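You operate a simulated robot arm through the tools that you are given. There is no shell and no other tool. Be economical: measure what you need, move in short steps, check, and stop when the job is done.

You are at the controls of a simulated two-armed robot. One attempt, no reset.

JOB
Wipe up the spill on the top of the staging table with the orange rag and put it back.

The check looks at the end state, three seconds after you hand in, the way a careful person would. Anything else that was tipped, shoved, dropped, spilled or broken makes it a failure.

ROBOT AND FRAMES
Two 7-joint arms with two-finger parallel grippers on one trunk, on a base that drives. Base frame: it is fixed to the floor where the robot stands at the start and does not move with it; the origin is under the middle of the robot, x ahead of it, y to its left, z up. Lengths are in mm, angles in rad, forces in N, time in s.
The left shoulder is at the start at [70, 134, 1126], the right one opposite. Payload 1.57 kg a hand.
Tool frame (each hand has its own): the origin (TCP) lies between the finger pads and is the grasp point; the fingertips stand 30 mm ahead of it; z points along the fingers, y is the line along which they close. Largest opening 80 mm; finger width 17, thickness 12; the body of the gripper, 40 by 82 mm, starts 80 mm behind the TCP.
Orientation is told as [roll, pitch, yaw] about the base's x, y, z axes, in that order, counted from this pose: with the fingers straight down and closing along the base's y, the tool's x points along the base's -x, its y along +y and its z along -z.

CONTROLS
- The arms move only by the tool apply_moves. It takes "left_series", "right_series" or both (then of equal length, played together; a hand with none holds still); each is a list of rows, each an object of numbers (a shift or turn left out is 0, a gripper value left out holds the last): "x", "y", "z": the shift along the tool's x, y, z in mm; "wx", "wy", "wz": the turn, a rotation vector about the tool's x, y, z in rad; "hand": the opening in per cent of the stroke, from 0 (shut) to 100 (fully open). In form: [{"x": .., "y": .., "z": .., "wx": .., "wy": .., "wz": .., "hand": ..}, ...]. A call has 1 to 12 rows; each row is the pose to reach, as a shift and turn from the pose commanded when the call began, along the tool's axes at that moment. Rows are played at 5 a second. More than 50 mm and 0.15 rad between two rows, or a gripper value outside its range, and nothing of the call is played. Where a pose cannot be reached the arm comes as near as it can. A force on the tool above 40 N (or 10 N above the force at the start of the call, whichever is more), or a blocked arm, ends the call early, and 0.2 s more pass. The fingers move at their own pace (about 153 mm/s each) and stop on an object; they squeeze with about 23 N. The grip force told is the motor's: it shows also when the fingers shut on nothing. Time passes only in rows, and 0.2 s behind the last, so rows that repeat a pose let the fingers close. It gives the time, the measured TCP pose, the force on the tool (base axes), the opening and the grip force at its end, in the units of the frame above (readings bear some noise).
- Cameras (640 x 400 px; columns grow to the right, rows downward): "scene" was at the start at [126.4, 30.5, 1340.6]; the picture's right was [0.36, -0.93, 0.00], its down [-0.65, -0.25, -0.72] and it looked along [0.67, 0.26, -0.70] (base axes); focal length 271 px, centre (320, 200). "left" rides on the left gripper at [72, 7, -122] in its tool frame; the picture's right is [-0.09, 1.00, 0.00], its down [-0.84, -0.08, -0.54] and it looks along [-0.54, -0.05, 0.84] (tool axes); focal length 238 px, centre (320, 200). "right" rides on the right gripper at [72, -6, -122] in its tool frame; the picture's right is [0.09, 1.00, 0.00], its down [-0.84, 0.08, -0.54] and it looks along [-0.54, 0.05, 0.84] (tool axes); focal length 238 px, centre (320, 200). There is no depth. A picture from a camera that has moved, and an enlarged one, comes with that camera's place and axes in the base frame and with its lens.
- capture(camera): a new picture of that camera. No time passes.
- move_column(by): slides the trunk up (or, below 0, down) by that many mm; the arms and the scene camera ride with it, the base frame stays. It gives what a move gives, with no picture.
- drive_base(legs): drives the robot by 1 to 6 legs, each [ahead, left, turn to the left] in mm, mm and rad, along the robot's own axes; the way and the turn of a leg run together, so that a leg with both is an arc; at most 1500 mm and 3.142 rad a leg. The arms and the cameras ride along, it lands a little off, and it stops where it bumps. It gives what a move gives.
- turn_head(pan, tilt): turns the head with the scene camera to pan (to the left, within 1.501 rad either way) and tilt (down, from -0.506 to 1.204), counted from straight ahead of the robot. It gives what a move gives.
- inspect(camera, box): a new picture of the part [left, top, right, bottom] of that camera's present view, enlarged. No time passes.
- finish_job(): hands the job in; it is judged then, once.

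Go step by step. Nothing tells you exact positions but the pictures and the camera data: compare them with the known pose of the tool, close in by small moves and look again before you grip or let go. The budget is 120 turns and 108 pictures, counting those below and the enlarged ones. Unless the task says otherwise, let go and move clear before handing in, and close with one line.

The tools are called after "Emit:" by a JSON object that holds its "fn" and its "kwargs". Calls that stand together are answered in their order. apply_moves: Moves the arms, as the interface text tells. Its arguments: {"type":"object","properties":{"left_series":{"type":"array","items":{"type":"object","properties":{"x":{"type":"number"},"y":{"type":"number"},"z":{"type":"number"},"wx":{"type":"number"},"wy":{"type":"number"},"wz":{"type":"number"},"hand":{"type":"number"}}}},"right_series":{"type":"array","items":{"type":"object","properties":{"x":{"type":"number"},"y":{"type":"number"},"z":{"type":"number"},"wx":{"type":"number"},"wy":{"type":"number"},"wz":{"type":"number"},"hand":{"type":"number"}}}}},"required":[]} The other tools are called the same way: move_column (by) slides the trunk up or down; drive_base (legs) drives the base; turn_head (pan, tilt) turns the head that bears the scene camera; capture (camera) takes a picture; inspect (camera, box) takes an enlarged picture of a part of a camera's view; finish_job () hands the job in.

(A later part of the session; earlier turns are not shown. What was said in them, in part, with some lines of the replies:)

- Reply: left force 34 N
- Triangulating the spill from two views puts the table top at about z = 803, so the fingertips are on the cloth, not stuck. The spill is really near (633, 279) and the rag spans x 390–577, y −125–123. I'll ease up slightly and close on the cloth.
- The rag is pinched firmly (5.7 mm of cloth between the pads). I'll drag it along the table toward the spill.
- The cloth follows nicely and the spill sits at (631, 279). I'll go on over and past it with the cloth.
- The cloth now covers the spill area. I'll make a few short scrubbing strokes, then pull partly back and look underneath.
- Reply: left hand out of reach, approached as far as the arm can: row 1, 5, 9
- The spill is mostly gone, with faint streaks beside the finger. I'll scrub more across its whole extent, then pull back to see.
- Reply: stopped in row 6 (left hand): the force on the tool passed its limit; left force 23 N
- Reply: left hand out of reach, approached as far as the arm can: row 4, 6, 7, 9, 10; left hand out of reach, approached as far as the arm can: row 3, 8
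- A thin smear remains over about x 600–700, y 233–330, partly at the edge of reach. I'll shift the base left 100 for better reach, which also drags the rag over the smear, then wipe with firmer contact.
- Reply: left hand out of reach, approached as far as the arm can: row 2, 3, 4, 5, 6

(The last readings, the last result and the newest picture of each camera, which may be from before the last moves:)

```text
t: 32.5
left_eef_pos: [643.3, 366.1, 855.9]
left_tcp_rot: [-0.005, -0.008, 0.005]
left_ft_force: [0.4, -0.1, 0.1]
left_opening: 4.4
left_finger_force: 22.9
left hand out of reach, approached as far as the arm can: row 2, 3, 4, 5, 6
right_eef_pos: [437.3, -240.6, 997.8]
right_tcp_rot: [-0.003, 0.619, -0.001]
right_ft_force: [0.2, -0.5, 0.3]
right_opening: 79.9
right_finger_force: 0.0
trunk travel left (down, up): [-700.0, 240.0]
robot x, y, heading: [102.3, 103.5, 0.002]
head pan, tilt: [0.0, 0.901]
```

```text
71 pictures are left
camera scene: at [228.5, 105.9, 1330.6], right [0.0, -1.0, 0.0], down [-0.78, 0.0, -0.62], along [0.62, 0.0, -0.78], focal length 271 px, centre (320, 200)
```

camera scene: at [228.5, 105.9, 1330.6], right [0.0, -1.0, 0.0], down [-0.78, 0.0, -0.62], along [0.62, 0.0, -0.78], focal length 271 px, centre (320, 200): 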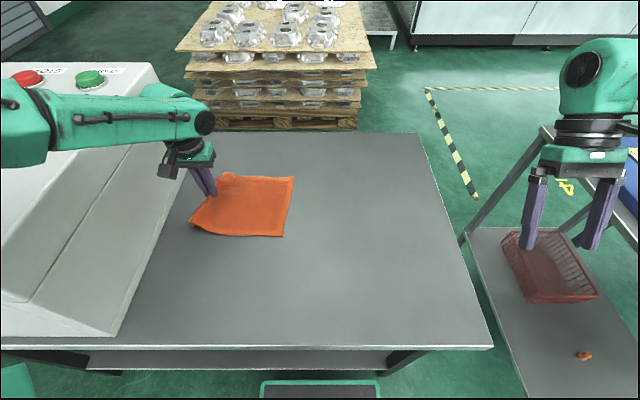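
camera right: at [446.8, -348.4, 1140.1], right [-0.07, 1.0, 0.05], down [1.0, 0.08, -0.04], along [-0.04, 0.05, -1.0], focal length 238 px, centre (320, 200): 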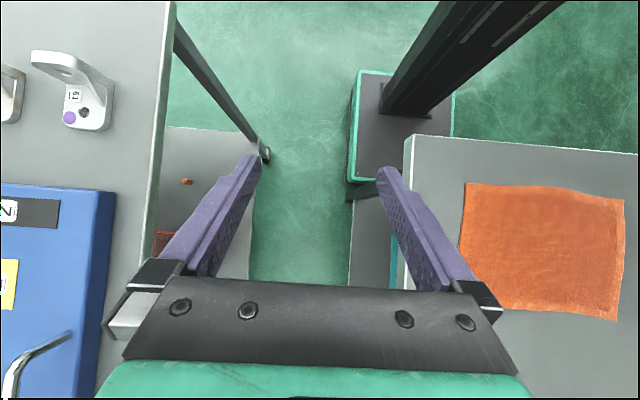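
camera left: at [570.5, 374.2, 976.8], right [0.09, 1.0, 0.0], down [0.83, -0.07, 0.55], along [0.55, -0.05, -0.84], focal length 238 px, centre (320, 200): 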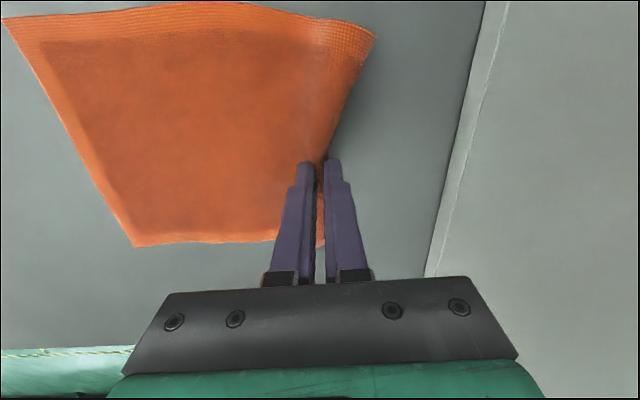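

Reach is actually better with the arm further out to its side, so I'll return the base right and lay the rag over the smear. Then I'll scrub in long strokes with the cloth spread over x 540–720.

Emit:
{"fn": "drive_base", "kwargs": {"legs": [[0, -110, 0]]}}

Emit:
{"fn": "apply_moves", "kwargs": {"left_series": [{"z": 12}, {"z": 20}, {"z": 23}, {"y": 25, "z": 23}, {"y": 50, "z": 23}, {"y": 75, "z": 23}, {"y": 100, "z": 23}, {"y": 120, "z": 23}]}}

Emit:
{"fn": "capture", "kwargs": {"camera": "left"}}

Emit:
{"fn": "capture", "kwargs": {"camera": "scene"}}

```text
t: 33.7
left_eef_pos: [643.5, 258.6, 853.9]
left_tcp_rot: [-0.006, -0.007, 0.01]
left_ft_force: [-0.3, -0.6, -0.2]
left_opening: 4.4
left_finger_force: 22.9
right_eef_pos: [437.6, -350.5, 999.2]
right_tcp_rot: [-0.004, 0.617, -0.002]
right_ft_force: [-0.3, 0.4, -0.2]
right_opening: 80.3
right_finger_force: 0.1
trunk travel left (down, up): [-700.0, 240.0]
robot x, y, heading: [106.0, -5.3, 0.005]
head pan, tilt: [0.0, 0.901]
```

```text
t: 35.5
left_eef_pos: [633.4, 372.7, 838.6]
left_tcp_rot: [-0.001, -0.009, 0.009]
left_ft_force: [1.4, -3.9, 10.7]
left_opening: 4.4
left_finger_force: 22.8
left hand out of reach, approached as far as the arm can: row 1, 2, 3, 4, 5, 6, 7, 8
right_eef_pos: [436.5, -353.2, 1000.2]
right_tcp_rot: [0.001, 0.617, 0.001]
right_ft_force: [0.5, -0.3, 0.1]
right_opening: 80.0
right_finger_force: 0.1
trunk travel left (down, up): [-700.0, 240.0]
robot x, y, heading: [100.7, -5.2, 0.001]
head pan, tilt: [0.0, 0.901]
```

```text
70 pictures are left
camera left: at [560.2, 380.5, 959.6], right [0.08, 1.0, 0.0], down [0.83, -0.07, 0.55], along [0.55, -0.05, -0.84], focal length 238 px, centre (320, 200)
```

left: 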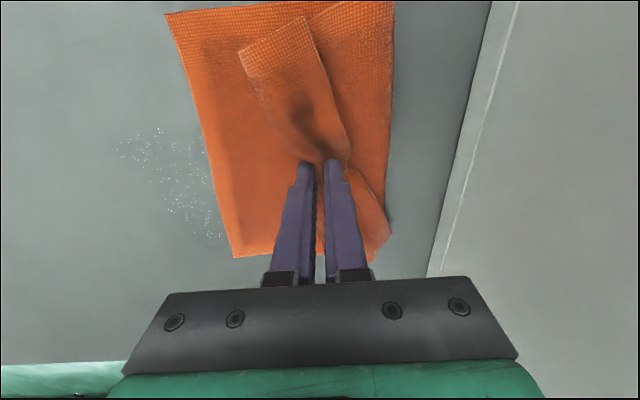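

```text
69 pictures are left
camera scene: at [226.8, -6.8, 1330.8], right [0.0, -1.0, 0.0], down [-0.78, 0.0, -0.62], along [0.62, 0.0, -0.78], focal length 271 px, centre (320, 200)
```

scene: 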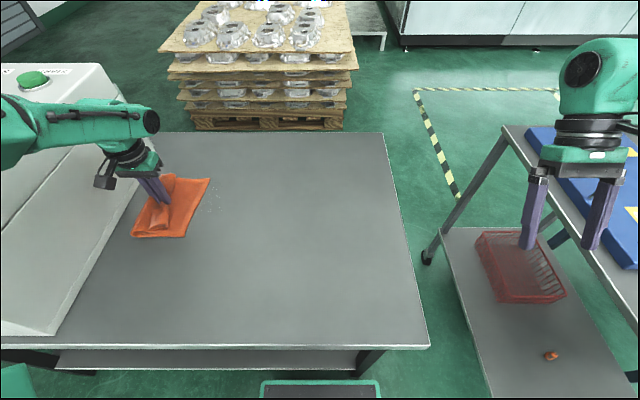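

The dark film is gone, and only a sprinkle of tiny droplets remains near (636, 261). The rag has folded. I'll zoom in.

Emit:
{"fn": "inspect", "kwargs": {"camera": "left", "box": [80, 90, 300, 270]}}

Emit:
{"fn": "inspect", "kwargs": {"camera": "scene", "box": [110, 140, 270, 260]}}

```text
2.22 times, centred on (190, 180) of left
camera zoom: at [560.2, 380.5, 959.6], right [0.08, 1.0, 0.0], down [0.83, -0.07, 0.55], along [0.55, -0.05, -0.84], focal length 530 px, centre (609, 244)
```

zoom: 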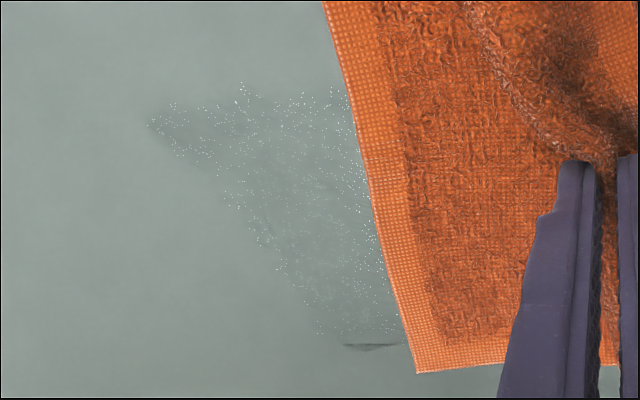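

```text
3.33 times, centred on (190, 200) of scene
camera zoom: at [226.8, -6.8, 1330.8], right [0.0, -1.0, 0.0], down [-0.78, 0.0, -0.62], along [0.62, 0.0, -0.78], focal length 903 px, centre (753, 200)
```

zoom: 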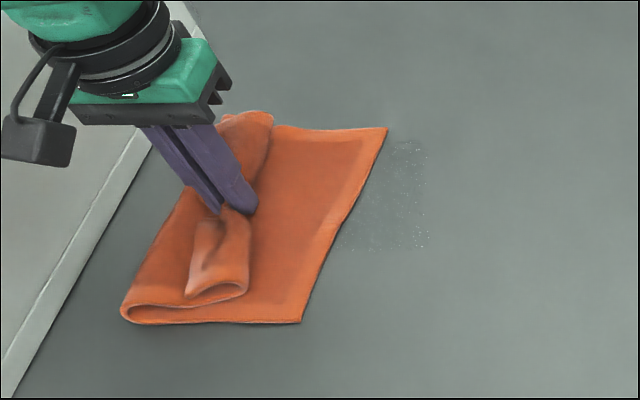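

A faint film remains under and right of the rag, with a small dark spot near (703, 271). I'll tilt the fingers forward to gain reach and scrub back across with the folded rag pressed down.

Emit:
{"fn": "apply_moves", "kwargs": {"left_series": [{"z": -5, "wy": -0.12}, {"z": -5, "wy": -0.24}, {"z": -5, "wy": -0.36}]}}

Emit:
{"fn": "capture", "kwargs": {"camera": "left"}}

```text
t: 36.3
left_eef_pos: [634.4, 374.7, 840.8]
left_tcp_rot: [-0.006, -0.37, 0.01]
left_ft_force: [-0.7, 0.3, 0.2]
left_opening: 4.7
left_finger_force: 22.8
right_eef_pos: [437.4, -352.2, 999.1]
right_tcp_rot: [-0.003, 0.616, 0.002]
right_ft_force: [0.7, 0.9, 0.6]
right_opening: 80.1
right_finger_force: 0.2
trunk travel left (down, up): [-700.0, 240.0]
robot x, y, heading: [103.5, -7.2, 0.007]
head pan, tilt: [0.0, 0.901]
```

```text
66 pictures are left
camera left: at [522.7, 381.4, 929.8], right [0.08, 1.0, 0.03], down [0.58, -0.07, 0.81], along [0.81, -0.05, -0.59], focal length 238 px, centre (320, 200)
```

left: 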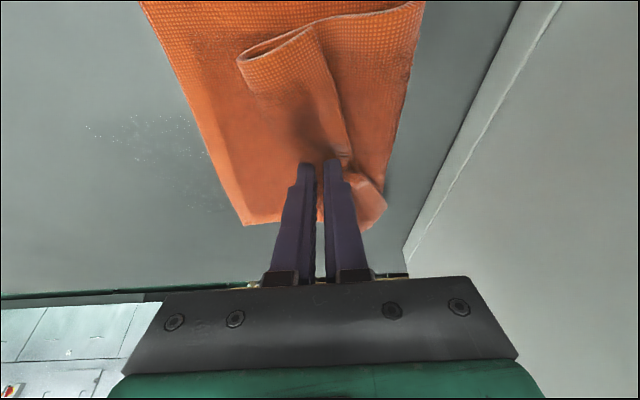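

Emit:
{"fn": "apply_moves", "kwargs": {"left_series": [{"x": 2.5, "z": 6.6}, {"x": -25.4, "z": 18, "y": 0}, {"x": -25.4, "z": 18, "y": -35}, {"x": -25.4, "z": 18, "y": -70}, {"x": -25.4, "z": 18, "y": -110}, {"x": -39.5, "z": 23.3, "y": -110}, {"x": -39.5, "z": 23.3, "y": -70}, {"x": -39.5, "z": 23.3, "y": -30}]}}

Emit:
{"fn": "capture", "kwargs": {"camera": "left"}}

Emit:
{"fn": "inspect", "kwargs": {"camera": "scene", "box": [110, 140, 270, 260]}}

```text
t: 38.1
left_eef_pos: [678.7, 343.2, 836.5]
left_tcp_rot: [-0.004, -0.371, 0.006]
left_ft_force: [-0.3, -5.0, 16.4]
left_opening: 4.7
left_finger_force: 22.8
right_eef_pos: [434.6, -353.9, 999.5]
right_tcp_rot: [0.002, 0.615, -0.001]
right_ft_force: [0.1, 0.2, 0.2]
right_opening: 80.0
right_finger_force: 0.1
trunk travel left (down, up): [-700.0, 240.0]
robot x, y, heading: [104.1, -8.0, 0.005]
head pan, tilt: [0.0, 0.901]
```

```text
65 pictures are left
camera left: at [567.9, 349.6, 924.8], right [0.08, 1.0, 0.03], down [0.58, -0.07, 0.81], along [0.81, -0.05, -0.59], focal length 238 px, centre (320, 200)
```

left: 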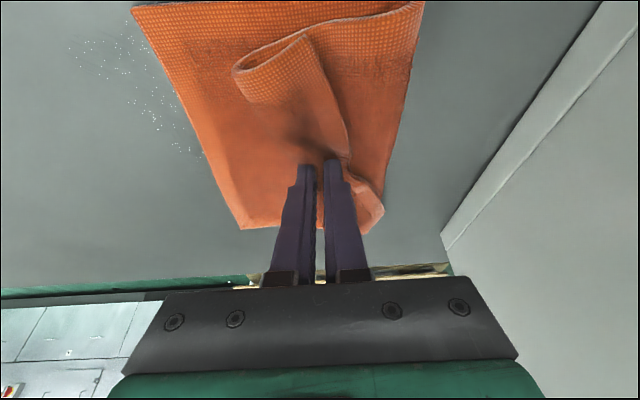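

```text
3.33 times, centred on (190, 200) of scene
camera zoom: at [224.8, -7.0, 1331.1], right [0.0, -1.0, 0.0], down [-0.78, 0.0, -0.62], along [0.62, 0.0, -0.78], focal length 903 px, centre (753, 200)
```

zoom: 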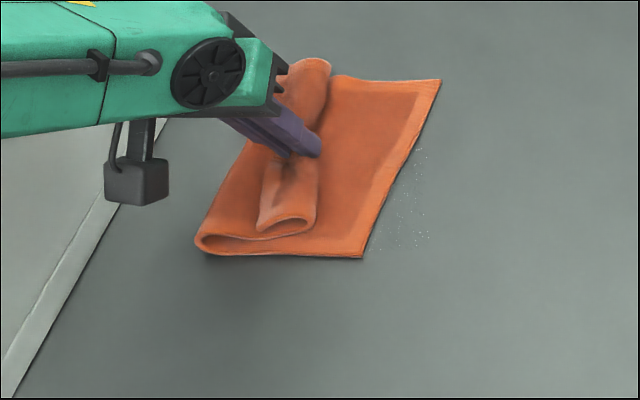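

The folded rag works as a scrubbing pad. I'll continue the strokes over the remaining specks (x 600–690, y 220–300).

Emit:
{"fn": "apply_moves", "kwargs": {"left_series": [{"x": 17.7, "z": -6.9, "y": -43}, {"x": 27, "z": -10.5, "y": -85}, {"x": 36.3, "z": -14.1, "y": -128}, {"x": 64.3, "z": -25, "y": -128}, {"x": 64.3, "z": -25, "y": -85}, {"x": 64.3, "z": -25, "y": -43}, {"x": 36.3, "z": -14.1, "y": -43}, {"x": 36.3, "z": -14.1, "y": -85}, {"x": 36.3, "z": -14.1, "y": -128}, {"x": 8.4, "z": -3.3, "y": -115}, {"x": 8.4, "z": -3.3, "y": -75}, {"x": 8.4, "z": -3.3, "y": -35}]}}

Emit:
{"fn": "apply_moves", "kwargs": {"left_series": [{"y": 40}, {"x": 20, "z": -7.5, "y": 70}, {"x": 30, "z": -11, "y": 90}]}}

Emit:
{"fn": "capture", "kwargs": {"camera": "left"}}

Emit:
{"fn": "inspect", "kwargs": {"camera": "scene", "box": [110, 140, 270, 260]}}

```text
t: 40.7
left_eef_pos: [669.8, 308.0, 836.1]
left_tcp_rot: [-0.003, -0.373, 0.008]
left_ft_force: [-1.1, -4.8, 17.5]
left_opening: 4.8
left_finger_force: 23.1
right_eef_pos: [433.9, -353.1, 999.0]
right_tcp_rot: [0.001, 0.614, -0.002]
right_ft_force: [1.0, 0.4, 0.2]
right_opening: 80.0
right_finger_force: 0.0
trunk travel left (down, up): [-700.0, 240.0]
robot x, y, heading: [105.1, -4.5, 0.008]
head pan, tilt: [0.0, 0.901]
```

```text
t: 41.5
left_eef_pos: [638.1, 396.6, 836.2]
left_tcp_rot: [-0.001, -0.372, 0.007]
left_ft_force: [2.9, -6.3, 22.8]
left_opening: 4.6
left_finger_force: 23.4
right_eef_pos: [435.4, -353.9, 998.1]
right_tcp_rot: [0.003, 0.615, 0.001]
right_ft_force: [-0.9, -0.7, -0.6]
right_opening: 79.9
right_finger_force: 0.1
trunk travel left (down, up): [-700.0, 240.0]
robot x, y, heading: [102.4, -3.7, 0.008]
head pan, tilt: [0.0, 0.901]
```

```text
63 pictures are left
camera left: at [526.2, 403.0, 924.5], right [0.08, 1.0, 0.03], down [0.58, -0.07, 0.81], along [0.81, -0.04, -0.59], focal length 238 px, centre (320, 200)
```

left: 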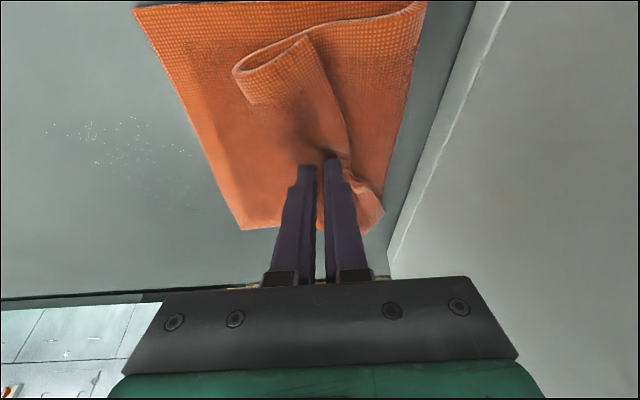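

```text
3.33 times, centred on (190, 200) of scene
camera zoom: at [225.2, -9.2, 1331.1], right [0.0, -1.0, 0.0], down [-0.78, 0.0, -0.62], along [0.62, 0.0, -0.78], focal length 903 px, centre (753, 200)
```

zoom: 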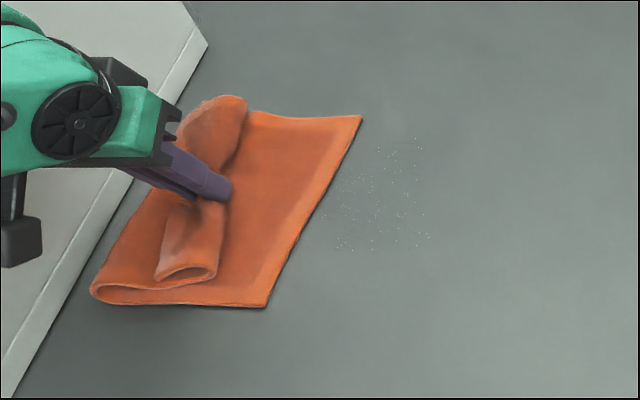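

Only tiny specks are left over x 600–710, y 235–307. I'll do a denser set of strokes over exactly that area.

Emit:
{"fn": "apply_moves", "kwargs": {"left_series": [{"x": -25.2, "z": 9.8, "y": -32}, {"x": -48.5, "z": 18.9, "y": -72}, {"x": -48.5, "z": 18.9, "y": -117}, {"x": -48.5, "z": 18.9, "y": -157}, {"x": -28, "z": 10.9, "y": -182}, {"x": -28, "z": 10.9, "y": -137}, {"x": -28, "z": 10.9, "y": -92}, {"x": -6.5, "z": 2.5, "y": -92}, {"x": -6.5, "z": 2.5, "y": -137}, {"x": -6.5, "z": 2.5, "y": -182}, {"x": 14.9, "z": -5.8, "y": -182}, {"x": 14.9, "z": -5.8, "y": -137}]}}

Emit:
{"fn": "apply_moves", "kwargs": {"left_series": [{"y": 45}, {"x": 18.6, "z": -7.3, "y": 45}, {"x": 18.6, "z": -7.3, "y": 0}, {"x": 18.6, "z": -7.3, "y": -45}, {"x": -9.3, "z": 3.6, "y": -45}, {"x": -9.3, "z": 3.6, "y": 0}, {"x": -9.3, "z": 3.6, "y": 45}, {"x": -37.3, "z": 14.5, "y": 45}, {"x": -37.3, "z": 14.5, "y": 0}, {"x": -37.3, "z": 14.5, "y": -30}, {"x": -37.3, "z": 14.5, "y": 10}, {"x": -37.3, "z": 14.5, "y": 50}]}}

Emit:
{"fn": "apply_moves", "kwargs": {"left_series": [{"y": 30}, {"x": 10, "z": -3.8, "y": 60}, {"x": 20, "z": -7.5, "y": 85}]}}

Emit:
{"fn": "capture", "kwargs": {"camera": "left"}}

Emit:
{"fn": "inspect", "kwargs": {"camera": "scene", "box": [110, 140, 270, 260]}}

```text
t: 44.1
left_eef_pos: [620.4, 257.8, 836.6]
left_tcp_rot: [-0.006, -0.372, 0.007]
left_ft_force: [-2.5, -7.1, 25.9]
left_opening: 4.4
left_finger_force: 23.3
right_eef_pos: [433.7, -354.2, 999.9]
right_tcp_rot: [0.002, 0.613, 0.0]
right_ft_force: [0.0, 0.9, 0.8]
right_opening: 80.1
right_finger_force: 0.1
trunk travel left (down, up): [-700.0, 240.0]
robot x, y, heading: [103.7, -4.4, 0.004]
head pan, tilt: [0.0, 0.901]
```

```text
t: 46.7
left_eef_pos: [661.9, 311.4, 836.6]
left_tcp_rot: [-0.002, -0.374, 0.006]
left_ft_force: [1.6, -5.2, 21.1]
left_opening: 4.6
left_finger_force: 23.1
right_eef_pos: [434.7, -353.0, 999.1]
right_tcp_rot: [0.002, 0.614, -0.001]
right_ft_force: [0.9, 0.0, -0.6]
right_opening: 80.0
right_finger_force: 0.0
trunk travel left (down, up): [-700.0, 240.0]
robot x, y, heading: [102.1, -4.2, 0.004]
head pan, tilt: [0.0, 0.901]
```

```text
t: 47.5
left_eef_pos: [638.8, 395.1, 837.5]
left_tcp_rot: [-0.002, -0.372, 0.007]
left_ft_force: [1.6, -5.3, 20.4]
left_opening: 4.7
left_finger_force: 23.3
right_eef_pos: [435.1, -355.8, 998.4]
right_tcp_rot: [0.003, 0.614, 0.001]
right_ft_force: [-0.2, 0.4, 0.2]
right_opening: 80.0
right_finger_force: 0.1
trunk travel left (down, up): [-700.0, 240.0]
robot x, y, heading: [102.3, -3.8, -0.0]
head pan, tilt: [0.0, 0.901]
```

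```text
61 pictures are left
camera left: at [528.0, 402.1, 924.6], right [0.08, 1.0, 0.03], down [0.58, -0.07, 0.81], along [0.81, -0.04, -0.59], focal length 238 px, centre (320, 200)
```

left: 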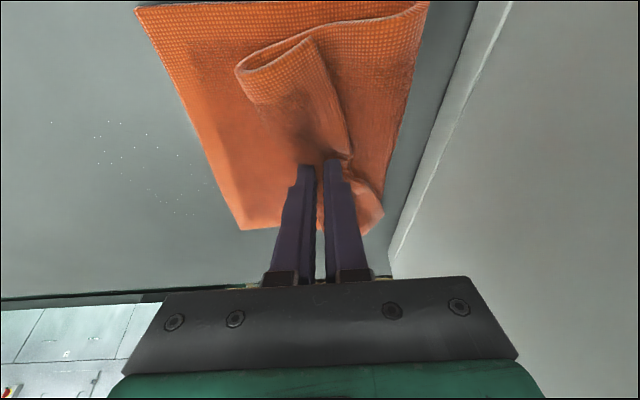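

```text
3.33 times, centred on (190, 200) of scene
camera zoom: at [225.1, -8.7, 1331.0], right [0.0, -1.0, 0.0], down [-0.78, 0.0, -0.62], along [0.62, 0.0, -0.78], focal length 903 px, centre (753, 200)
```

zoom: 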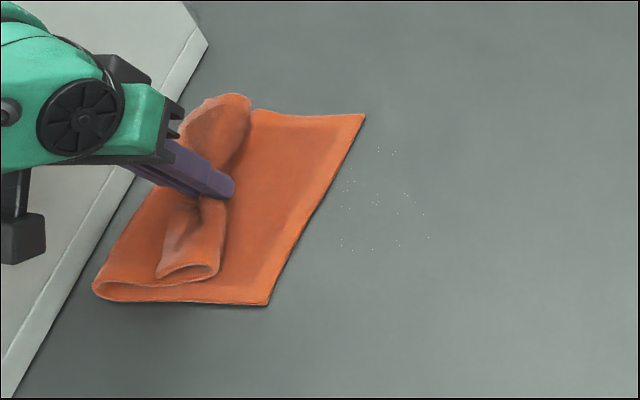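

Almost clean. I'll repeat the same set of strokes once more.

Emit:
{"fn": "apply_moves", "kwargs": {"left_series": [{"x": -25.2, "z": 9.8, "y": -32}, {"x": -48.5, "z": 18.9, "y": -72}, {"x": -48.5, "z": 18.9, "y": -117}, {"x": -48.5, "z": 18.9, "y": -157}, {"x": -28, "z": 10.9, "y": -182}, {"x": -28, "z": 10.9, "y": -137}, {"x": -28, "z": 10.9, "y": -92}, {"x": -6.5, "z": 2.5, "y": -92}, {"x": -6.5, "z": 2.5, "y": -137}, {"x": -6.5, "z": 2.5, "y": -182}, {"x": 14.9, "z": -5.8, "y": -182}, {"x": 14.9, "z": -5.8, "y": -137}]}}

Emit:
{"fn": "apply_moves", "kwargs": {"left_series": [{"y": 45}, {"x": 18.6, "z": -7.3, "y": 45}, {"x": 18.6, "z": -7.3, "y": 0}, {"x": 18.6, "z": -7.3, "y": -45}, {"x": -9.3, "z": 3.6, "y": -45}, {"x": -9.3, "z": 3.6, "y": 0}, {"x": -9.3, "z": 3.6, "y": 45}, {"x": -37.3, "z": 14.5, "y": 45}, {"x": -37.3, "z": 14.5, "y": 0}, {"x": -37.3, "z": 14.5, "y": -30}, {"x": -37.3, "z": 14.5, "y": 10}, {"x": -37.3, "z": 14.5, "y": 50}]}}

Emit:
{"fn": "apply_moves", "kwargs": {"left_series": [{"y": 30}, {"x": 10, "z": -3.8, "y": 60}, {"x": 20, "z": -7.5, "y": 85}]}}

Emit:
{"fn": "inspect", "kwargs": {"camera": "left", "box": [0, 60, 300, 260]}}

Emit:
{"fn": "inspect", "kwargs": {"camera": "scene", "box": [110, 140, 270, 260]}}

```text
t: 50.1
left_eef_pos: [623.7, 258.2, 836.9]
left_tcp_rot: [-0.006, -0.372, 0.01]
left_ft_force: [-2.3, -5.8, 23.1]
left_opening: 4.4
left_finger_force: 23.2
right_eef_pos: [434.1, -352.3, 999.7]
right_tcp_rot: [-0.001, 0.615, 0.0]
right_ft_force: [-0.4, 0.7, -0.2]
right_opening: 80.2
right_finger_force: 0.0
trunk travel left (down, up): [-700.0, 240.0]
robot x, y, heading: [101.2, -5.2, 0.003]
head pan, tilt: [0.0, 0.901]
```

```text
t: 52.7
left_eef_pos: [663.5, 308.3, 836.9]
left_tcp_rot: [-0.003, -0.375, 0.007]
left_ft_force: [0.5, -5.4, 20.4]
left_opening: 4.1
left_finger_force: 23.1
right_eef_pos: [434.8, -353.1, 999.3]
right_tcp_rot: [0.003, 0.613, -0.001]
right_ft_force: [0.0, -0.1, 0.0]
right_opening: 80.0
right_finger_force: 0.1
trunk travel left (down, up): [-700.0, 240.0]
robot x, y, heading: [105.3, -3.6, 0.004]
head pan, tilt: [0.0, 0.901]
```

```text
t: 53.5
left_eef_pos: [641.3, 391.8, 836.3]
left_tcp_rot: [-0.001, -0.371, 0.006]
left_ft_force: [1.4, -6.2, 22.2]
left_opening: 4.4
left_finger_force: 23.0
right_eef_pos: [434.5, -355.9, 998.8]
right_tcp_rot: [0.002, 0.615, 0.001]
right_ft_force: [0.6, -0.4, 0.5]
right_opening: 79.7
right_finger_force: 0.1
trunk travel left (down, up): [-700.0, 240.0]
robot x, y, heading: [100.0, -5.7, 0.001]
head pan, tilt: [0.0, 0.901]
```

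```text
2.00 times, centred on (150, 160) of left
camera zoom: at [530.3, 399.0, 924.4], right [0.08, 1.0, 0.03], down [0.58, -0.07, 0.81], along [0.81, -0.04, -0.59], focal length 477 px, centre (660, 280)
```

zoom: 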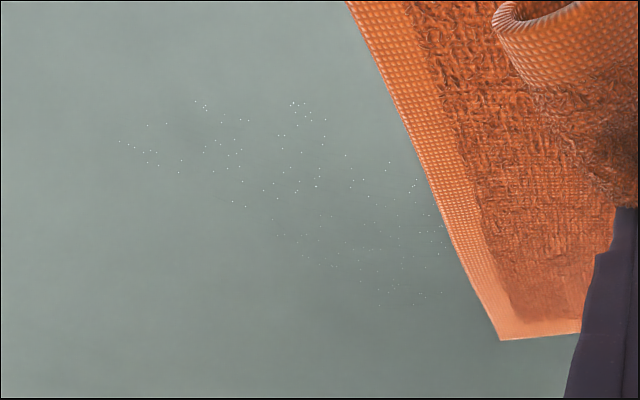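

```text
3.33 times, centred on (190, 200) of scene
camera zoom: at [224.9, -9.0, 1331.0], right [0.0, -1.0, 0.0], down [-0.78, 0.0, -0.62], along [0.62, 0.0, -0.78], focal length 903 px, centre (753, 200)
```

zoom: 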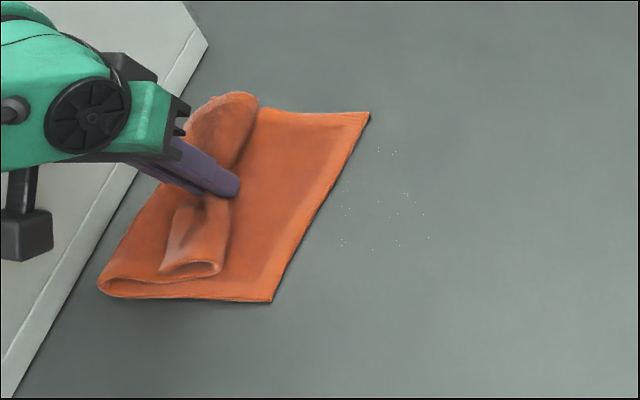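

The remaining specks barely changed, so I'll do one pass in the other direction with a bit more pressure.

Emit:
{"fn": "apply_moves", "kwargs": {"left_series": [{"x": -9, "z": 4.5, "y": -45}, {"x": -23, "z": 10, "y": -90}, {"x": -46.2, "z": 19, "y": -90}, {"x": -9, "z": 4.6, "y": -90}, {"x": 28.4, "z": -9.9, "y": -90}, {"x": 28.4, "z": -9.9, "y": -115}, {"x": -9, "z": 4.6, "y": -115}, {"x": -46.2, "z": 19, "y": -115}, {"x": -46.2, "z": 19, "y": -140}, {"x": -9, "z": 4.6, "y": -140}, {"x": 28.4, "z": -9.9, "y": -140}, {"x": 28.4, "z": -9.9, "y": -165}]}}

Emit:
{"fn": "apply_moves", "kwargs": {"left_series": [{"x": -37.3, "z": 14.5}, {"x": -74.6, "z": 29}, {"x": -74.6, "z": 29, "y": -25}, {"x": -37.3, "z": 14.5, "y": -25}, {"x": 0, "z": 0, "y": -25}, {"x": -20, "z": 7.7, "y": 15}, {"x": -20, "z": 7.7, "y": 55}, {"x": -20, "z": 7.7, "y": 95}, {"x": -20, "z": 7.7, "y": 135}, {"x": -20, "z": 7.7, "y": 165}]}}

Emit:
{"fn": "inspect", "kwargs": {"camera": "left", "box": [0, 60, 300, 260]}}

Emit:
{"fn": "inspect", "kwargs": {"camera": "scene", "box": [110, 140, 270, 260]}}

```text
t: 56.1
left_eef_pos: [611.8, 231.0, 837.5]
left_tcp_rot: [0.001, -0.376, 0.011]
left_ft_force: [0.0, 10.5, 35.8]
left_opening: 4.9
left_finger_force: 22.7
right_eef_pos: [433.2, -353.0, 1000.7]
right_tcp_rot: [-0.001, 0.612, 0.002]
right_ft_force: [-1.2, 0.1, 0.3]
right_opening: 79.7
right_finger_force: 0.0
trunk travel left (down, up): [-700.0, 240.0]
robot x, y, heading: [104.0, -2.5, 0.005]
head pan, tilt: [0.0, 0.901]
```

```text
t: 58.3
left_eef_pos: [634.5, 393.4, 835.9]
left_tcp_rot: [0.0, -0.375, 0.006]
left_ft_force: [0.9, -8.2, 26.6]
left_opening: 4.5
left_finger_force: 23.2
left hand out of reach, approached as far as the arm can: row 2, 3
right_eef_pos: [434.3, -356.2, 999.1]
right_tcp_rot: [0.002, 0.614, 0.001]
right_ft_force: [0.5, -0.4, 0.2]
right_opening: 80.0
right_finger_force: 0.1
trunk travel left (down, up): [-700.0, 240.0]
robot x, y, heading: [100.7, -2.1, -0.0]
head pan, tilt: [0.0, 0.901]
```

```text
2.00 times, centred on (150, 160) of left
camera zoom: at [521.7, 398.9, 923.9], right [0.08, 1.0, 0.03], down [0.58, -0.07, 0.81], along [0.81, -0.04, -0.58], focal length 477 px, centre (660, 280)
```

zoom: 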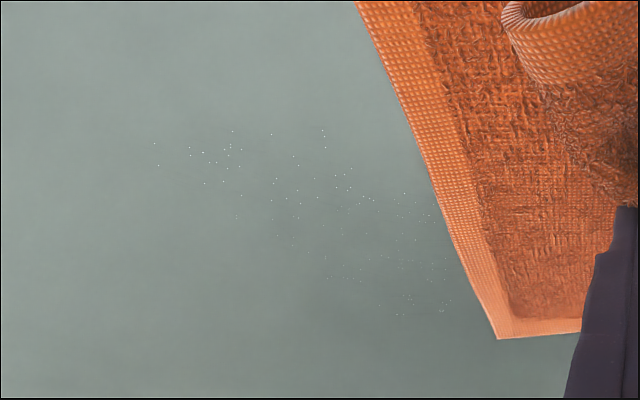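

```text
3.33 times, centred on (190, 200) of scene
camera zoom: at [223.4, -10.1, 1331.2], right [0.0, -1.0, 0.0], down [-0.78, 0.0, -0.62], along [0.62, 0.01, -0.78], focal length 903 px, centre (753, 200)
```

zoom: 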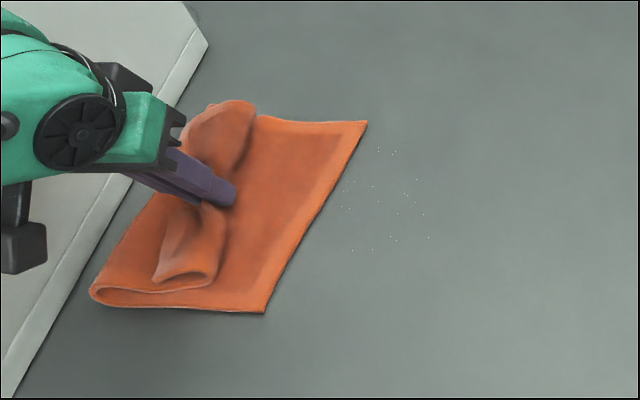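

The table is clean except for a few glint-sized specks. Now I'll lift the rag so it unfolds and carry it, hanging, back toward its home.

Emit:
{"fn": "apply_moves", "kwargs": {"left_series": [{"x": -7.2, "z": -45.5, "wy": 0.03}, {"x": -12.5, "z": -86.4, "wy": 0.07}, {"x": -13.2, "z": -129, "wy": 0.11}, {"x": -13.9, "y": -20, "z": -171.8, "wy": 0.15}, {"x": -8.1, "y": -45, "z": -211.6, "wy": 0.19}, {"x": 1.3, "y": -80, "z": -242, "wy": 0.23}, {"x": 12.6, "y": -115, "z": -268, "wy": 0.27}, {"x": 29.4, "y": -155, "z": -280, "wy": 0.31}, {"x": 43.4, "y": -195, "z": -285.6, "wy": 0.35}, {"x": 48, "y": -235, "z": -287.4, "wy": 0.375}, {"x": 48, "y": -265, "z": -287.4, "wy": 0.375}]}}

Emit:
{"fn": "capture", "kwargs": {"camera": "scene"}}

Emit:
{"fn": "capture", "kwargs": {"camera": "left"}}

```text
t: 60.7
left_eef_pos: [489.6, 129.5, 1083.2]
left_tcp_rot: [-0.002, 0.009, 0.008]
left_ft_force: [0.2, -0.1, 0.2]
left_opening: 4.4
left_finger_force: 23.5
right_eef_pos: [436.4, -353.0, 998.8]
right_tcp_rot: [0.0, 0.618, 0.0]
right_ft_force: [-0.1, -0.7, 0.2]
right_opening: 79.8
right_finger_force: 0.0
trunk travel left (down, up): [-700.0, 240.0]
robot x, y, heading: [104.3, -7.8, 0.005]
head pan, tilt: [0.0, 0.901]
```

```text
55 pictures are left
camera scene: at [229.0, -6.2, 1330.6], right [0.0, -1.0, 0.0], down [-0.78, 0.0, -0.62], along [0.62, 0.0, -0.78], focal length 271 px, centre (320, 200)
```

scene: 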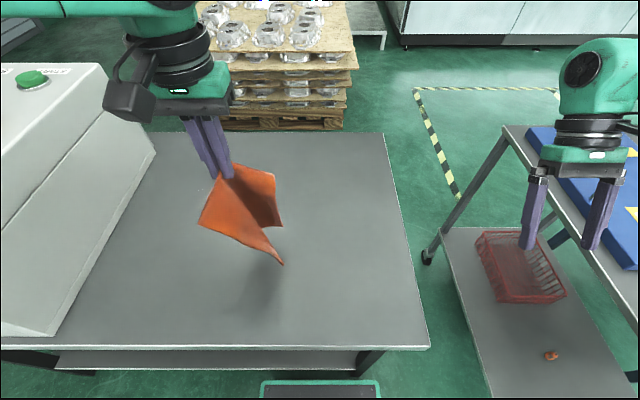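

```text
54 pictures are left
camera left: at [419.2, 136.1, 1206.6], right [0.08, 1.0, 0.0], down [0.84, -0.07, 0.54], along [0.53, -0.05, -0.84], focal length 238 px, centre (320, 200)
```

left: 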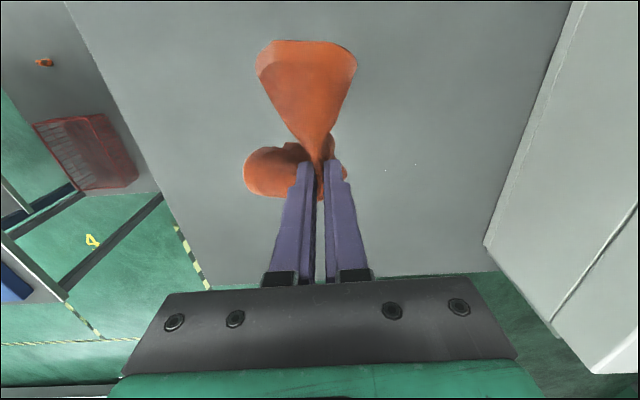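

The rag hangs freely and the table looks clean. I'll zoom in on the wiped area.

Emit:
{"fn": "inspect", "kwargs": {"camera": "left", "box": [340, 100, 500, 240]}}

Emit:
{"fn": "inspect", "kwargs": {"camera": "scene", "box": [130, 130, 250, 230]}}

```text
2.86 times, centred on (420, 170) of left
camera zoom: at [419.2, 136.1, 1206.6], right [0.08, 1.0, 0.0], down [0.84, -0.07, 0.54], along [0.53, -0.05, -0.84], focal length 681 px, centre (34, 286)
```

zoom: 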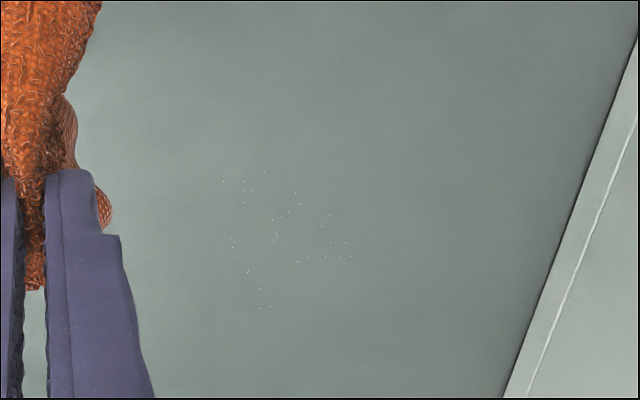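

```text
4.00 times, centred on (190, 180) of scene
camera zoom: at [229.0, -6.2, 1330.6], right [0.0, -1.0, 0.0], down [-0.78, 0.0, -0.62], along [0.62, 0.0, -0.78], focal length 1084 px, centre (840, 280)
```

zoom: 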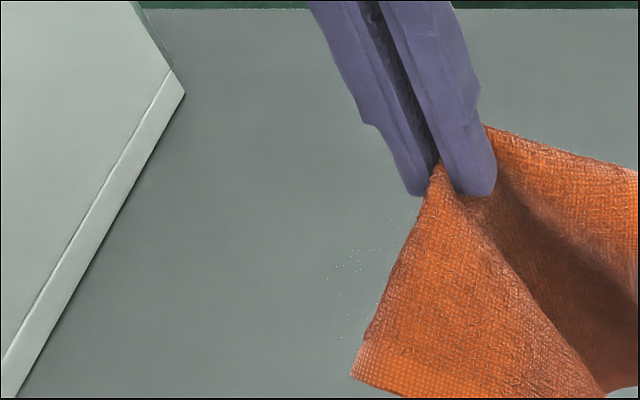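

The wiped area shows only isolated pixel-size glints, so it's clean. Now I'll lay the rag by lowering it while sweeping left, so that it trails flat to the right.

Emit:
{"fn": "apply_moves", "kwargs": {"left_series": [{"x": 3, "y": -35, "z": 20}, {"x": 5, "y": -69, "z": 40}, {"x": 5, "y": -69, "z": 70}, {"x": 5, "y": -50, "z": 90}, {"x": 5, "y": -28, "z": 110}, {"x": 5, "y": -5, "z": 132}, {"x": 5, "y": 20, "z": 154}, {"x": 5, "y": 45, "z": 176}, {"x": 5, "y": 70, "z": 198}, {"x": 5, "y": 95, "z": 220}, {"x": 5, "y": 118, "z": 238}, {"x": 5, "y": 135, "z": 246}]}}

Emit:
{"fn": "capture", "kwargs": {"camera": "scene"}}

Emit:
{"fn": "capture", "kwargs": {"camera": "left"}}

```text
t: 63.3
left_eef_pos: [481.9, 264.8, 838.6]
left_tcp_rot: [-0.003, 0.005, 0.007]
left_ft_force: [0.7, -0.9, 3.4]
left_opening: 4.9
left_finger_force: 23.0
right_eef_pos: [435.6, -351.8, 998.9]
right_tcp_rot: [0.0, 0.616, -0.002]
right_ft_force: [0.8, 0.4, -0.7]
right_opening: 79.9
right_finger_force: 0.1
trunk travel left (down, up): [-700.0, 240.0]
robot x, y, heading: [98.7, -6.9, 0.004]
head pan, tilt: [0.0, 0.901]
```

```text
51 pictures are left
camera scene: at [228.0, -5.3, 1330.8], right [0.0, -1.0, 0.0], down [-0.78, 0.0, -0.62], along [0.62, 0.0, -0.78], focal length 271 px, centre (320, 200)
```

scene: 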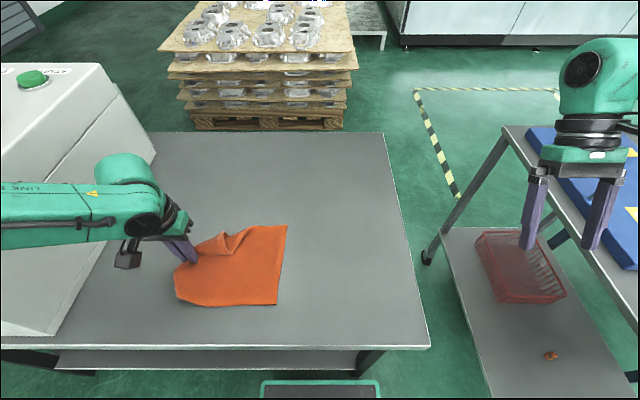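

```text
50 pictures are left
camera left: at [409.9, 272.0, 960.5], right [0.08, 1.0, 0.0], down [0.84, -0.07, 0.54], along [0.54, -0.05, -0.84], focal length 238 px, centre (320, 200)
```

left: 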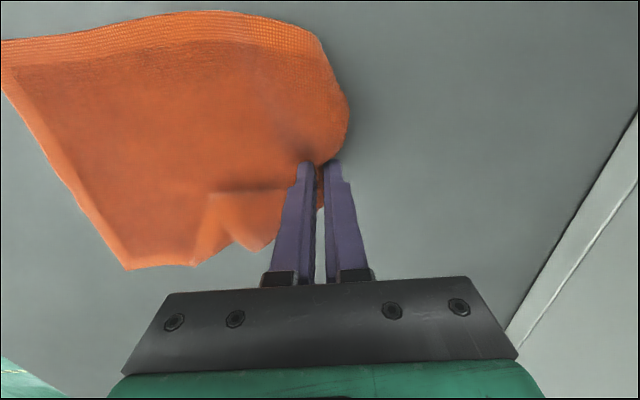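

The rag is laid mostly flat with its left corners folded, and its right edge is at about y = 75 (home is −122). I'll let go with the left hand, rise, and look at the folds.

Emit:
{"fn": "apply_moves", "kwargs": {"left_series": [{"z": 0, "hand": 25}, {"z": 0, "hand": 25}, {"z": -30, "hand": 25}, {"z": -70}, {"z": -110}, {"z": -150}]}}

Emit:
{"fn": "capture", "kwargs": {"camera": "scene"}}

Emit:
{"fn": "capture", "kwargs": {"camera": "left"}}

```text
t: 64.7
left_eef_pos: [481.8, 264.2, 987.9]
left_tcp_rot: [-0.004, 0.01, 0.008]
left_ft_force: [0.0, 0.0, 0.3]
left_opening: 20.0
left_finger_force: 0.2
right_eef_pos: [438.1, -352.4, 998.3]
right_tcp_rot: [-0.001, 0.615, 0.0]
right_ft_force: [-0.5, 0.1, -0.2]
right_opening: 80.0
right_finger_force: 0.1
trunk travel left (down, up): [-700.0, 240.0]
robot x, y, heading: [104.6, -8.3, 0.004]
head pan, tilt: [0.0, 0.901]
```

```text
49 pictures are left
camera scene: at [227.9, -5.4, 1330.7], right [0.0, -1.0, 0.0], down [-0.78, 0.0, -0.62], along [0.62, 0.0, -0.78], focal length 271 px, centre (320, 200)
```

scene: 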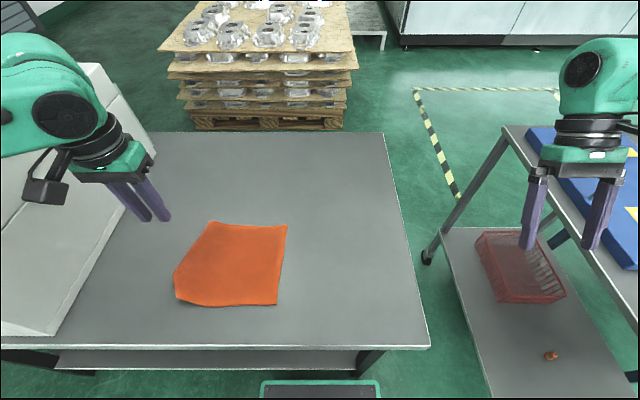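

```text
48 pictures are left
camera left: at [410.7, 271.9, 1111.0], right [0.08, 1.0, 0.0], down [0.84, -0.07, 0.54], along [0.53, -0.05, -0.84], focal length 238 px, centre (320, 200)
```

left: 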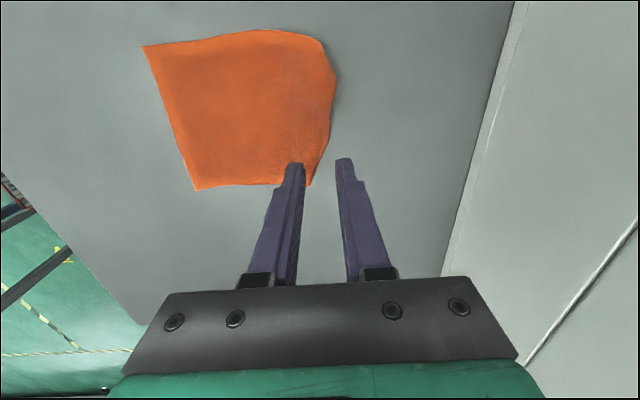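

The rag relaxed flat with x already right (392–574), and it only has to shift about 198 mm to the right. I'll raise the left hand clear of the box, straighten the right hand, and drive left so the right hand can reach the rag's right edge.

Emit:
{"fn": "apply_moves", "kwargs": {"left_series": [{"z": -40, "y": -10}, {"z": -80, "y": -30}, {"z": -120, "y": -55}, {"z": -150, "y": -80}, {"z": -160, "y": -110}], "right_series": [{"wy": -0.125}, {"wy": -0.25}, {"wy": -0.375}, {"wy": -0.5}, {"wy": -0.615}]}}

Emit:
{"fn": "drive_base", "kwargs": {"legs": [[0, 165, 0]]}}

Emit:
{"fn": "capture", "kwargs": {"camera": "scene"}}

Emit:
{"fn": "capture", "kwargs": {"camera": "right"}}

```text
t: 65.9
left_eef_pos: [485.1, 153.1, 1149.7]
left_tcp_rot: [-0.002, 0.007, 0.008]
left_ft_force: [0.0, -0.8, 0.6]
left_opening: 19.9
left_finger_force: 0.0
right_eef_pos: [437.7, -353.7, 997.8]
right_tcp_rot: [0.0, -0.002, 0.0]
right_ft_force: [0.6, 0.2, -0.3]
right_opening: 80.1
right_finger_force: 0.0
trunk travel left (down, up): [-700.0, 240.0]
robot x, y, heading: [99.1, -9.4, 0.006]
head pan, tilt: [0.0, 0.901]
```

```text
t: 67.4
left_eef_pos: [484.2, 317.9, 1149.2]
left_tcp_rot: [-0.002, 0.007, 0.007]
left_ft_force: [-0.3, 0.4, -0.6]
left_opening: 20.2
left_finger_force: 0.0
right_eef_pos: [437.7, -188.7, 997.5]
right_tcp_rot: [-0.002, 0.002, 0.0]
right_ft_force: [0.1, 0.1, 0.0]
right_opening: 80.3
right_finger_force: 0.0
trunk travel left (down, up): [-700.0, 240.0]
robot x, y, heading: [100.2, 156.8, 0.007]
head pan, tilt: [0.0, 0.901]
```

```text
47 pictures are left
camera scene: at [228.2, 157.3, 1330.6], right [0.0, -1.0, 0.0], down [-0.78, 0.0, -0.62], along [0.62, 0.0, -0.78], focal length 271 px, centre (320, 200)
```

scene: 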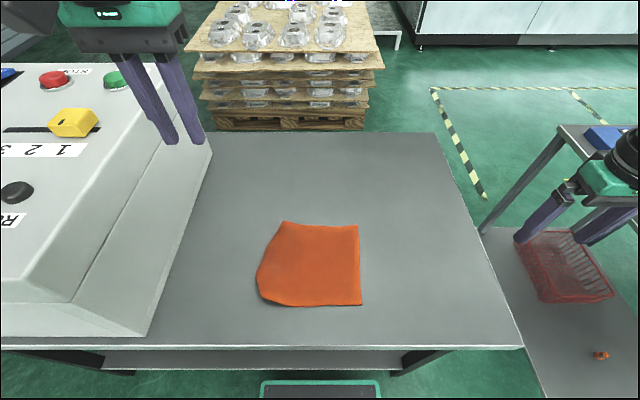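

```text
46 pictures are left
camera right: at [365.8, -195.4, 1119.6], right [-0.09, 1.0, 0.0], down [0.84, 0.08, 0.54], along [0.54, 0.05, -0.84], focal length 238 px, centre (320, 200)
```

right: 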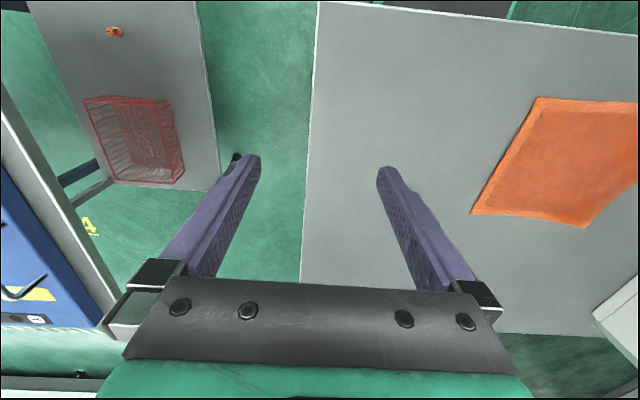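

Now the right hand goes over to the rag's right edge.

Emit:
{"fn": "apply_moves", "kwargs": {"right_series": [{"x": -6, "y": 40}, {"x": -12, "y": 80}, {"x": -18, "y": 120, "z": 20}, {"x": -26, "y": 160, "z": 40}, {"x": -34, "y": 200, "z": 60}, {"x": -40, "y": 235, "z": 80}, {"x": -46, "y": 265, "z": 100, "hand": 60}, {"x": -46, "y": 284, "z": 118, "hand": 60}]}}

Emit:
{"fn": "capture", "kwargs": {"camera": "right"}}

```text
t: 69.2
left_eef_pos: [485.6, 320.4, 1148.8]
left_tcp_rot: [-0.004, 0.008, 0.008]
left_ft_force: [-0.7, 1.1, -0.3]
left_opening: 20.0
left_finger_force: 0.0
right_eef_pos: [484.6, 95.5, 879.9]
right_tcp_rot: [-0.001, 0.003, -0.002]
right_ft_force: [-0.8, 0.1, 0.3]
right_opening: 48.1
right_finger_force: 0.1
trunk travel left (down, up): [-700.0, 240.0]
robot x, y, heading: [105.6, 160.3, 0.005]
head pan, tilt: [0.0, 0.901]
```

```text
45 pictures are left
camera right: at [412.0, 90.7, 1001.1], right [-0.09, 1.0, 0.0], down [0.84, 0.08, 0.54], along [0.54, 0.05, -0.84], focal length 238 px, centre (320, 200)
```

right: 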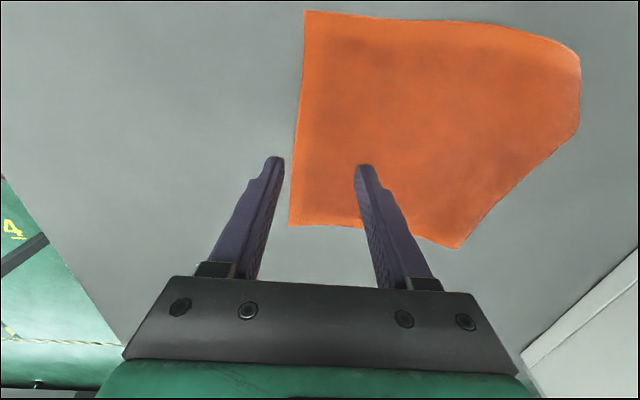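

I'll shift 12 mm further onto the cloth, narrow the opening a bit, then descend to contact and pinch.

Emit:
{"fn": "apply_moves", "kwargs": {"right_series": [{"y": 12, "z": 20, "hand": 48}, {"y": 12, "z": 38}, {"y": 12, "z": 44}, {"y": 12, "z": 46.5}, {"y": 12, "z": 46.5, "hand": 20}, {"y": 12, "z": 46.5, "hand": 0}, {"y": 12, "z": 46.5, "hand": 0}, {"y": 12, "z": 46.5, "hand": 0}]}}

Emit:
{"fn": "capture", "kwargs": {"camera": "right"}}

```text
t: 71.0
left_eef_pos: [483.8, 319.6, 1148.0]
left_tcp_rot: [-0.003, 0.008, 0.006]
left_ft_force: [-0.5, -0.1, 0.2]
left_opening: 19.9
left_finger_force: 0.2
right_eef_pos: [482.2, 108.5, 833.6]
right_tcp_rot: [-0.002, 0.002, 0.001]
right_ft_force: [0.3, -0.1, 2.6]
right_opening: 5.3
right_finger_force: 22.8
trunk travel left (down, up): [-700.0, 240.0]
robot x, y, heading: [98.9, 157.3, -0.0]
head pan, tilt: [0.0, 0.901]
```

```text
44 pictures are left
camera right: at [411.2, 101.8, 955.4], right [-0.09, 1.0, 0.0], down [0.84, 0.08, 0.54], along [0.54, 0.05, -0.84], focal length 238 px, centre (320, 200)
```

right: 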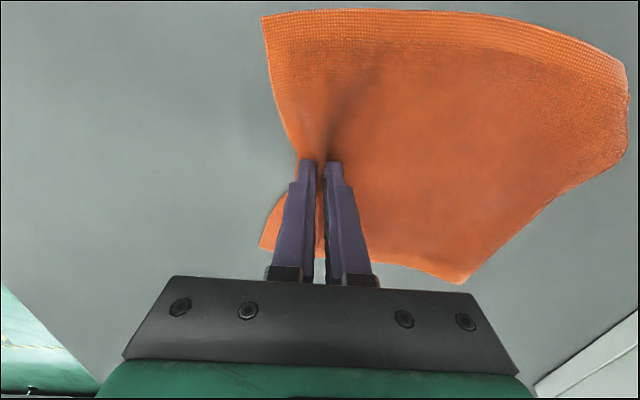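

Pinched. I'll pull the rag 199 mm to the right.

Emit:
{"fn": "apply_moves", "kwargs": {"right_series": [{"y": -25, "z": -1}, {"y": -55, "z": -1}, {"y": -85, "z": -1}, {"y": -115, "z": -1}, {"y": -145, "z": -1}, {"y": -175, "z": -1}, {"y": -199, "z": -1}]}}

Emit:
{"fn": "capture", "kwargs": {"camera": "scene"}}

```text
t: 72.6
left_eef_pos: [483.8, 318.7, 1148.7]
left_tcp_rot: [-0.003, 0.007, 0.005]
left_ft_force: [0.3, -0.7, -0.1]
left_opening: 20.1
left_finger_force: 0.0
right_eef_pos: [482.2, -90.6, 835.2]
right_tcp_rot: [0.0, 0.0, 0.0]
right_ft_force: [0.0, 1.7, 0.7]
right_opening: 4.9
right_finger_force: 23.2
trunk travel left (down, up): [-700.0, 240.0]
robot x, y, heading: [97.8, 161.8, 0.005]
head pan, tilt: [0.0, 0.901]
```

```text
43 pictures are left
camera scene: at [227.6, 159.0, 1330.7], right [0.0, -1.0, 0.0], down [-0.78, 0.0, -0.62], along [0.62, 0.0, -0.78], focal length 271 px, centre (320, 200)
```

scene: 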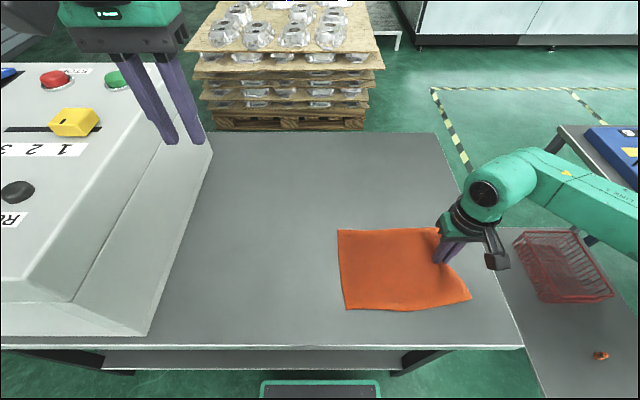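

The corners opened out, and the rag lies at about x 382–560 with its left edge at y ≈ 115. I'll nudge it 10 mm forward, then release and rise.

Emit:
{"fn": "apply_moves", "kwargs": {"right_series": [{"x": -6, "z": 0}, {"x": -12, "y": 3, "z": 0}, {"x": -12, "y": 3, "hand": 25}, {"x": -12, "y": 3, "hand": 25}, {"x": -12, "y": 3, "z": -20}, {"x": -12, "y": 3, "z": -60}, {"x": -12, "y": 3, "z": -105}, {"x": -12, "y": -20, "z": -150}, {"x": -12, "y": -60, "z": -180}, {"x": 0, "y": -100, "z": -200}]}}

Emit:
{"fn": "turn_head", "kwargs": {"pan": 0.0, "tilt": 0.9}}

Emit:
{"fn": "capture", "kwargs": {"camera": "scene"}}

Emit:
{"fn": "inspect", "kwargs": {"camera": "scene", "box": [190, 130, 350, 250]}}

```text
refused: row 8 steps farther than a row can; nothing moved
```

```text
t: 73.2
left_eef_pos: [484.2, 319.7, 1147.9]
left_tcp_rot: [-0.002, 0.008, 0.007]
left_ft_force: [-0.2, -0.2, -0.7]
left_opening: 19.9
left_finger_force: 0.1
right_eef_pos: [482.8, -90.6, 834.3]
right_tcp_rot: [-0.001, 0.001, 0.0]
right_ft_force: [-1.0, -0.6, 0.8]
right_opening: 5.1
right_finger_force: 22.9
trunk travel left (down, up): [-700.0, 240.0]
robot x, y, heading: [105.8, 154.0, 0.003]
head pan, tilt: [0.0, 0.901]
```

```text
42 pictures are left
camera scene: at [228.0, 159.5, 1330.6], right [0.0, -1.0, 0.0], down [-0.78, 0.0, -0.62], along [0.62, 0.0, -0.78], focal length 271 px, centre (320, 200)
```

scene: 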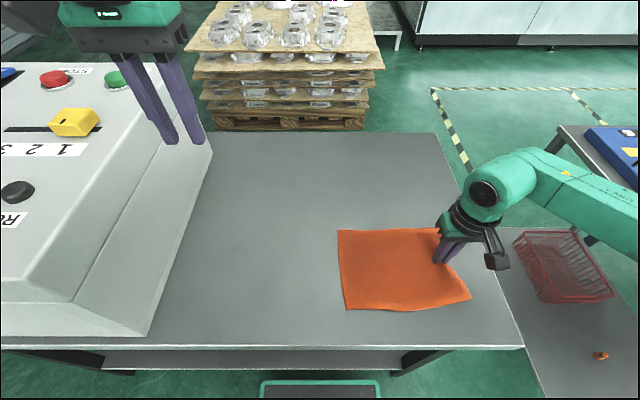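

```text
3.33 times, centred on (270, 190) of scene
camera zoom: at [228.0, 159.5, 1330.6], right [0.0, -1.0, 0.0], down [-0.78, 0.0, -0.62], along [0.62, 0.0, -0.78], focal length 903 px, centre (487, 233)
```

zoom: 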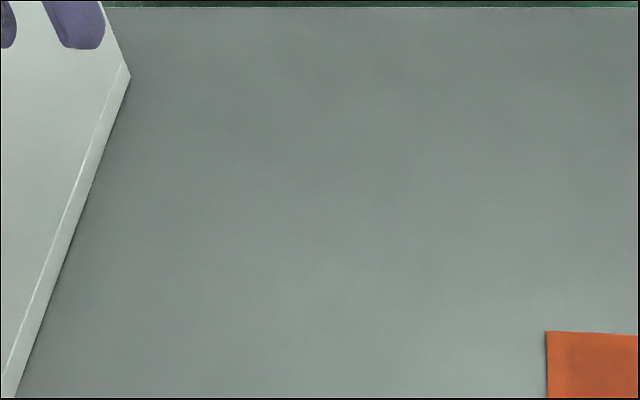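

The table is fully clean in this view. That move was refused because one step was too long, so I'll repeat it with shorter steps.

Emit:
{"fn": "apply_moves", "kwargs": {"right_series": [{"x": -6, "z": 0}, {"x": -12, "y": 3, "z": 0}, {"x": -12, "y": 3, "hand": 25}, {"x": -12, "y": 3, "hand": 25}, {"x": -12, "y": 3, "z": -20}, {"x": -12, "y": 3, "z": -55}, {"x": -12, "y": 3, "z": -95}, {"x": -12, "y": -15, "z": -130}, {"x": -12, "y": -45, "z": -155}, {"x": -6, "y": -80, "z": -170}]}}

Emit:
{"fn": "capture", "kwargs": {"camera": "scene"}}

```text
t: 75.4
left_eef_pos: [483.6, 317.5, 1147.4]
left_tcp_rot: [-0.002, 0.008, 0.008]
left_ft_force: [0.4, -0.4, 0.7]
left_opening: 20.0
left_finger_force: 0.1
right_eef_pos: [487.6, -172.0, 1005.4]
right_tcp_rot: [0.0, 0.001, 0.003]
right_ft_force: [-0.3, -0.5, 0.4]
right_opening: 19.8
right_finger_force: 0.1
trunk travel left (down, up): [-700.0, 240.0]
robot x, y, heading: [103.9, 160.9, 0.004]
head pan, tilt: [0.0, 0.901]
```

```text
40 pictures are left
camera scene: at [227.0, 158.4, 1330.7], right [0.0, -1.0, 0.0], down [-0.78, 0.0, -0.62], along [0.62, 0.0, -0.78], focal length 271 px, centre (320, 200)
```

scene: 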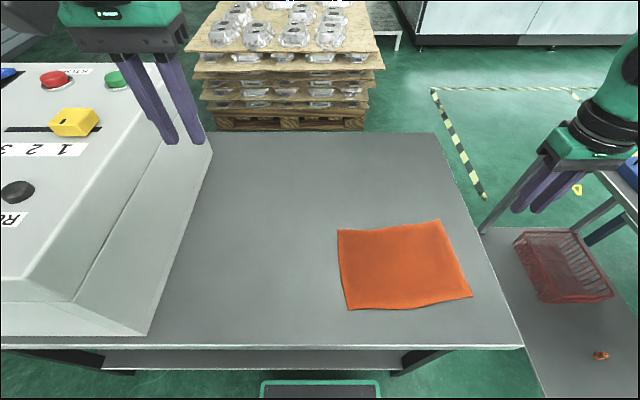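

The spill is wiped up and the rag is lying flat about 1 cm from where it started, turned slightly; both hands are clear.

Emit:
{"fn": "finish_job", "kwargs": {}}

```text
The job is handed in.
```

I wiped the spill off the staging table and put the orange rag back flat, about 1 cm from where it started and turned about 5 degrees. The last zoomed view of the wiped spot showed it clean, though an earlier close-up had shown a few pixel-size specks. Early on, the left fingers pressed briefly on the machine's top panel; I saw no sign that anything there moved.
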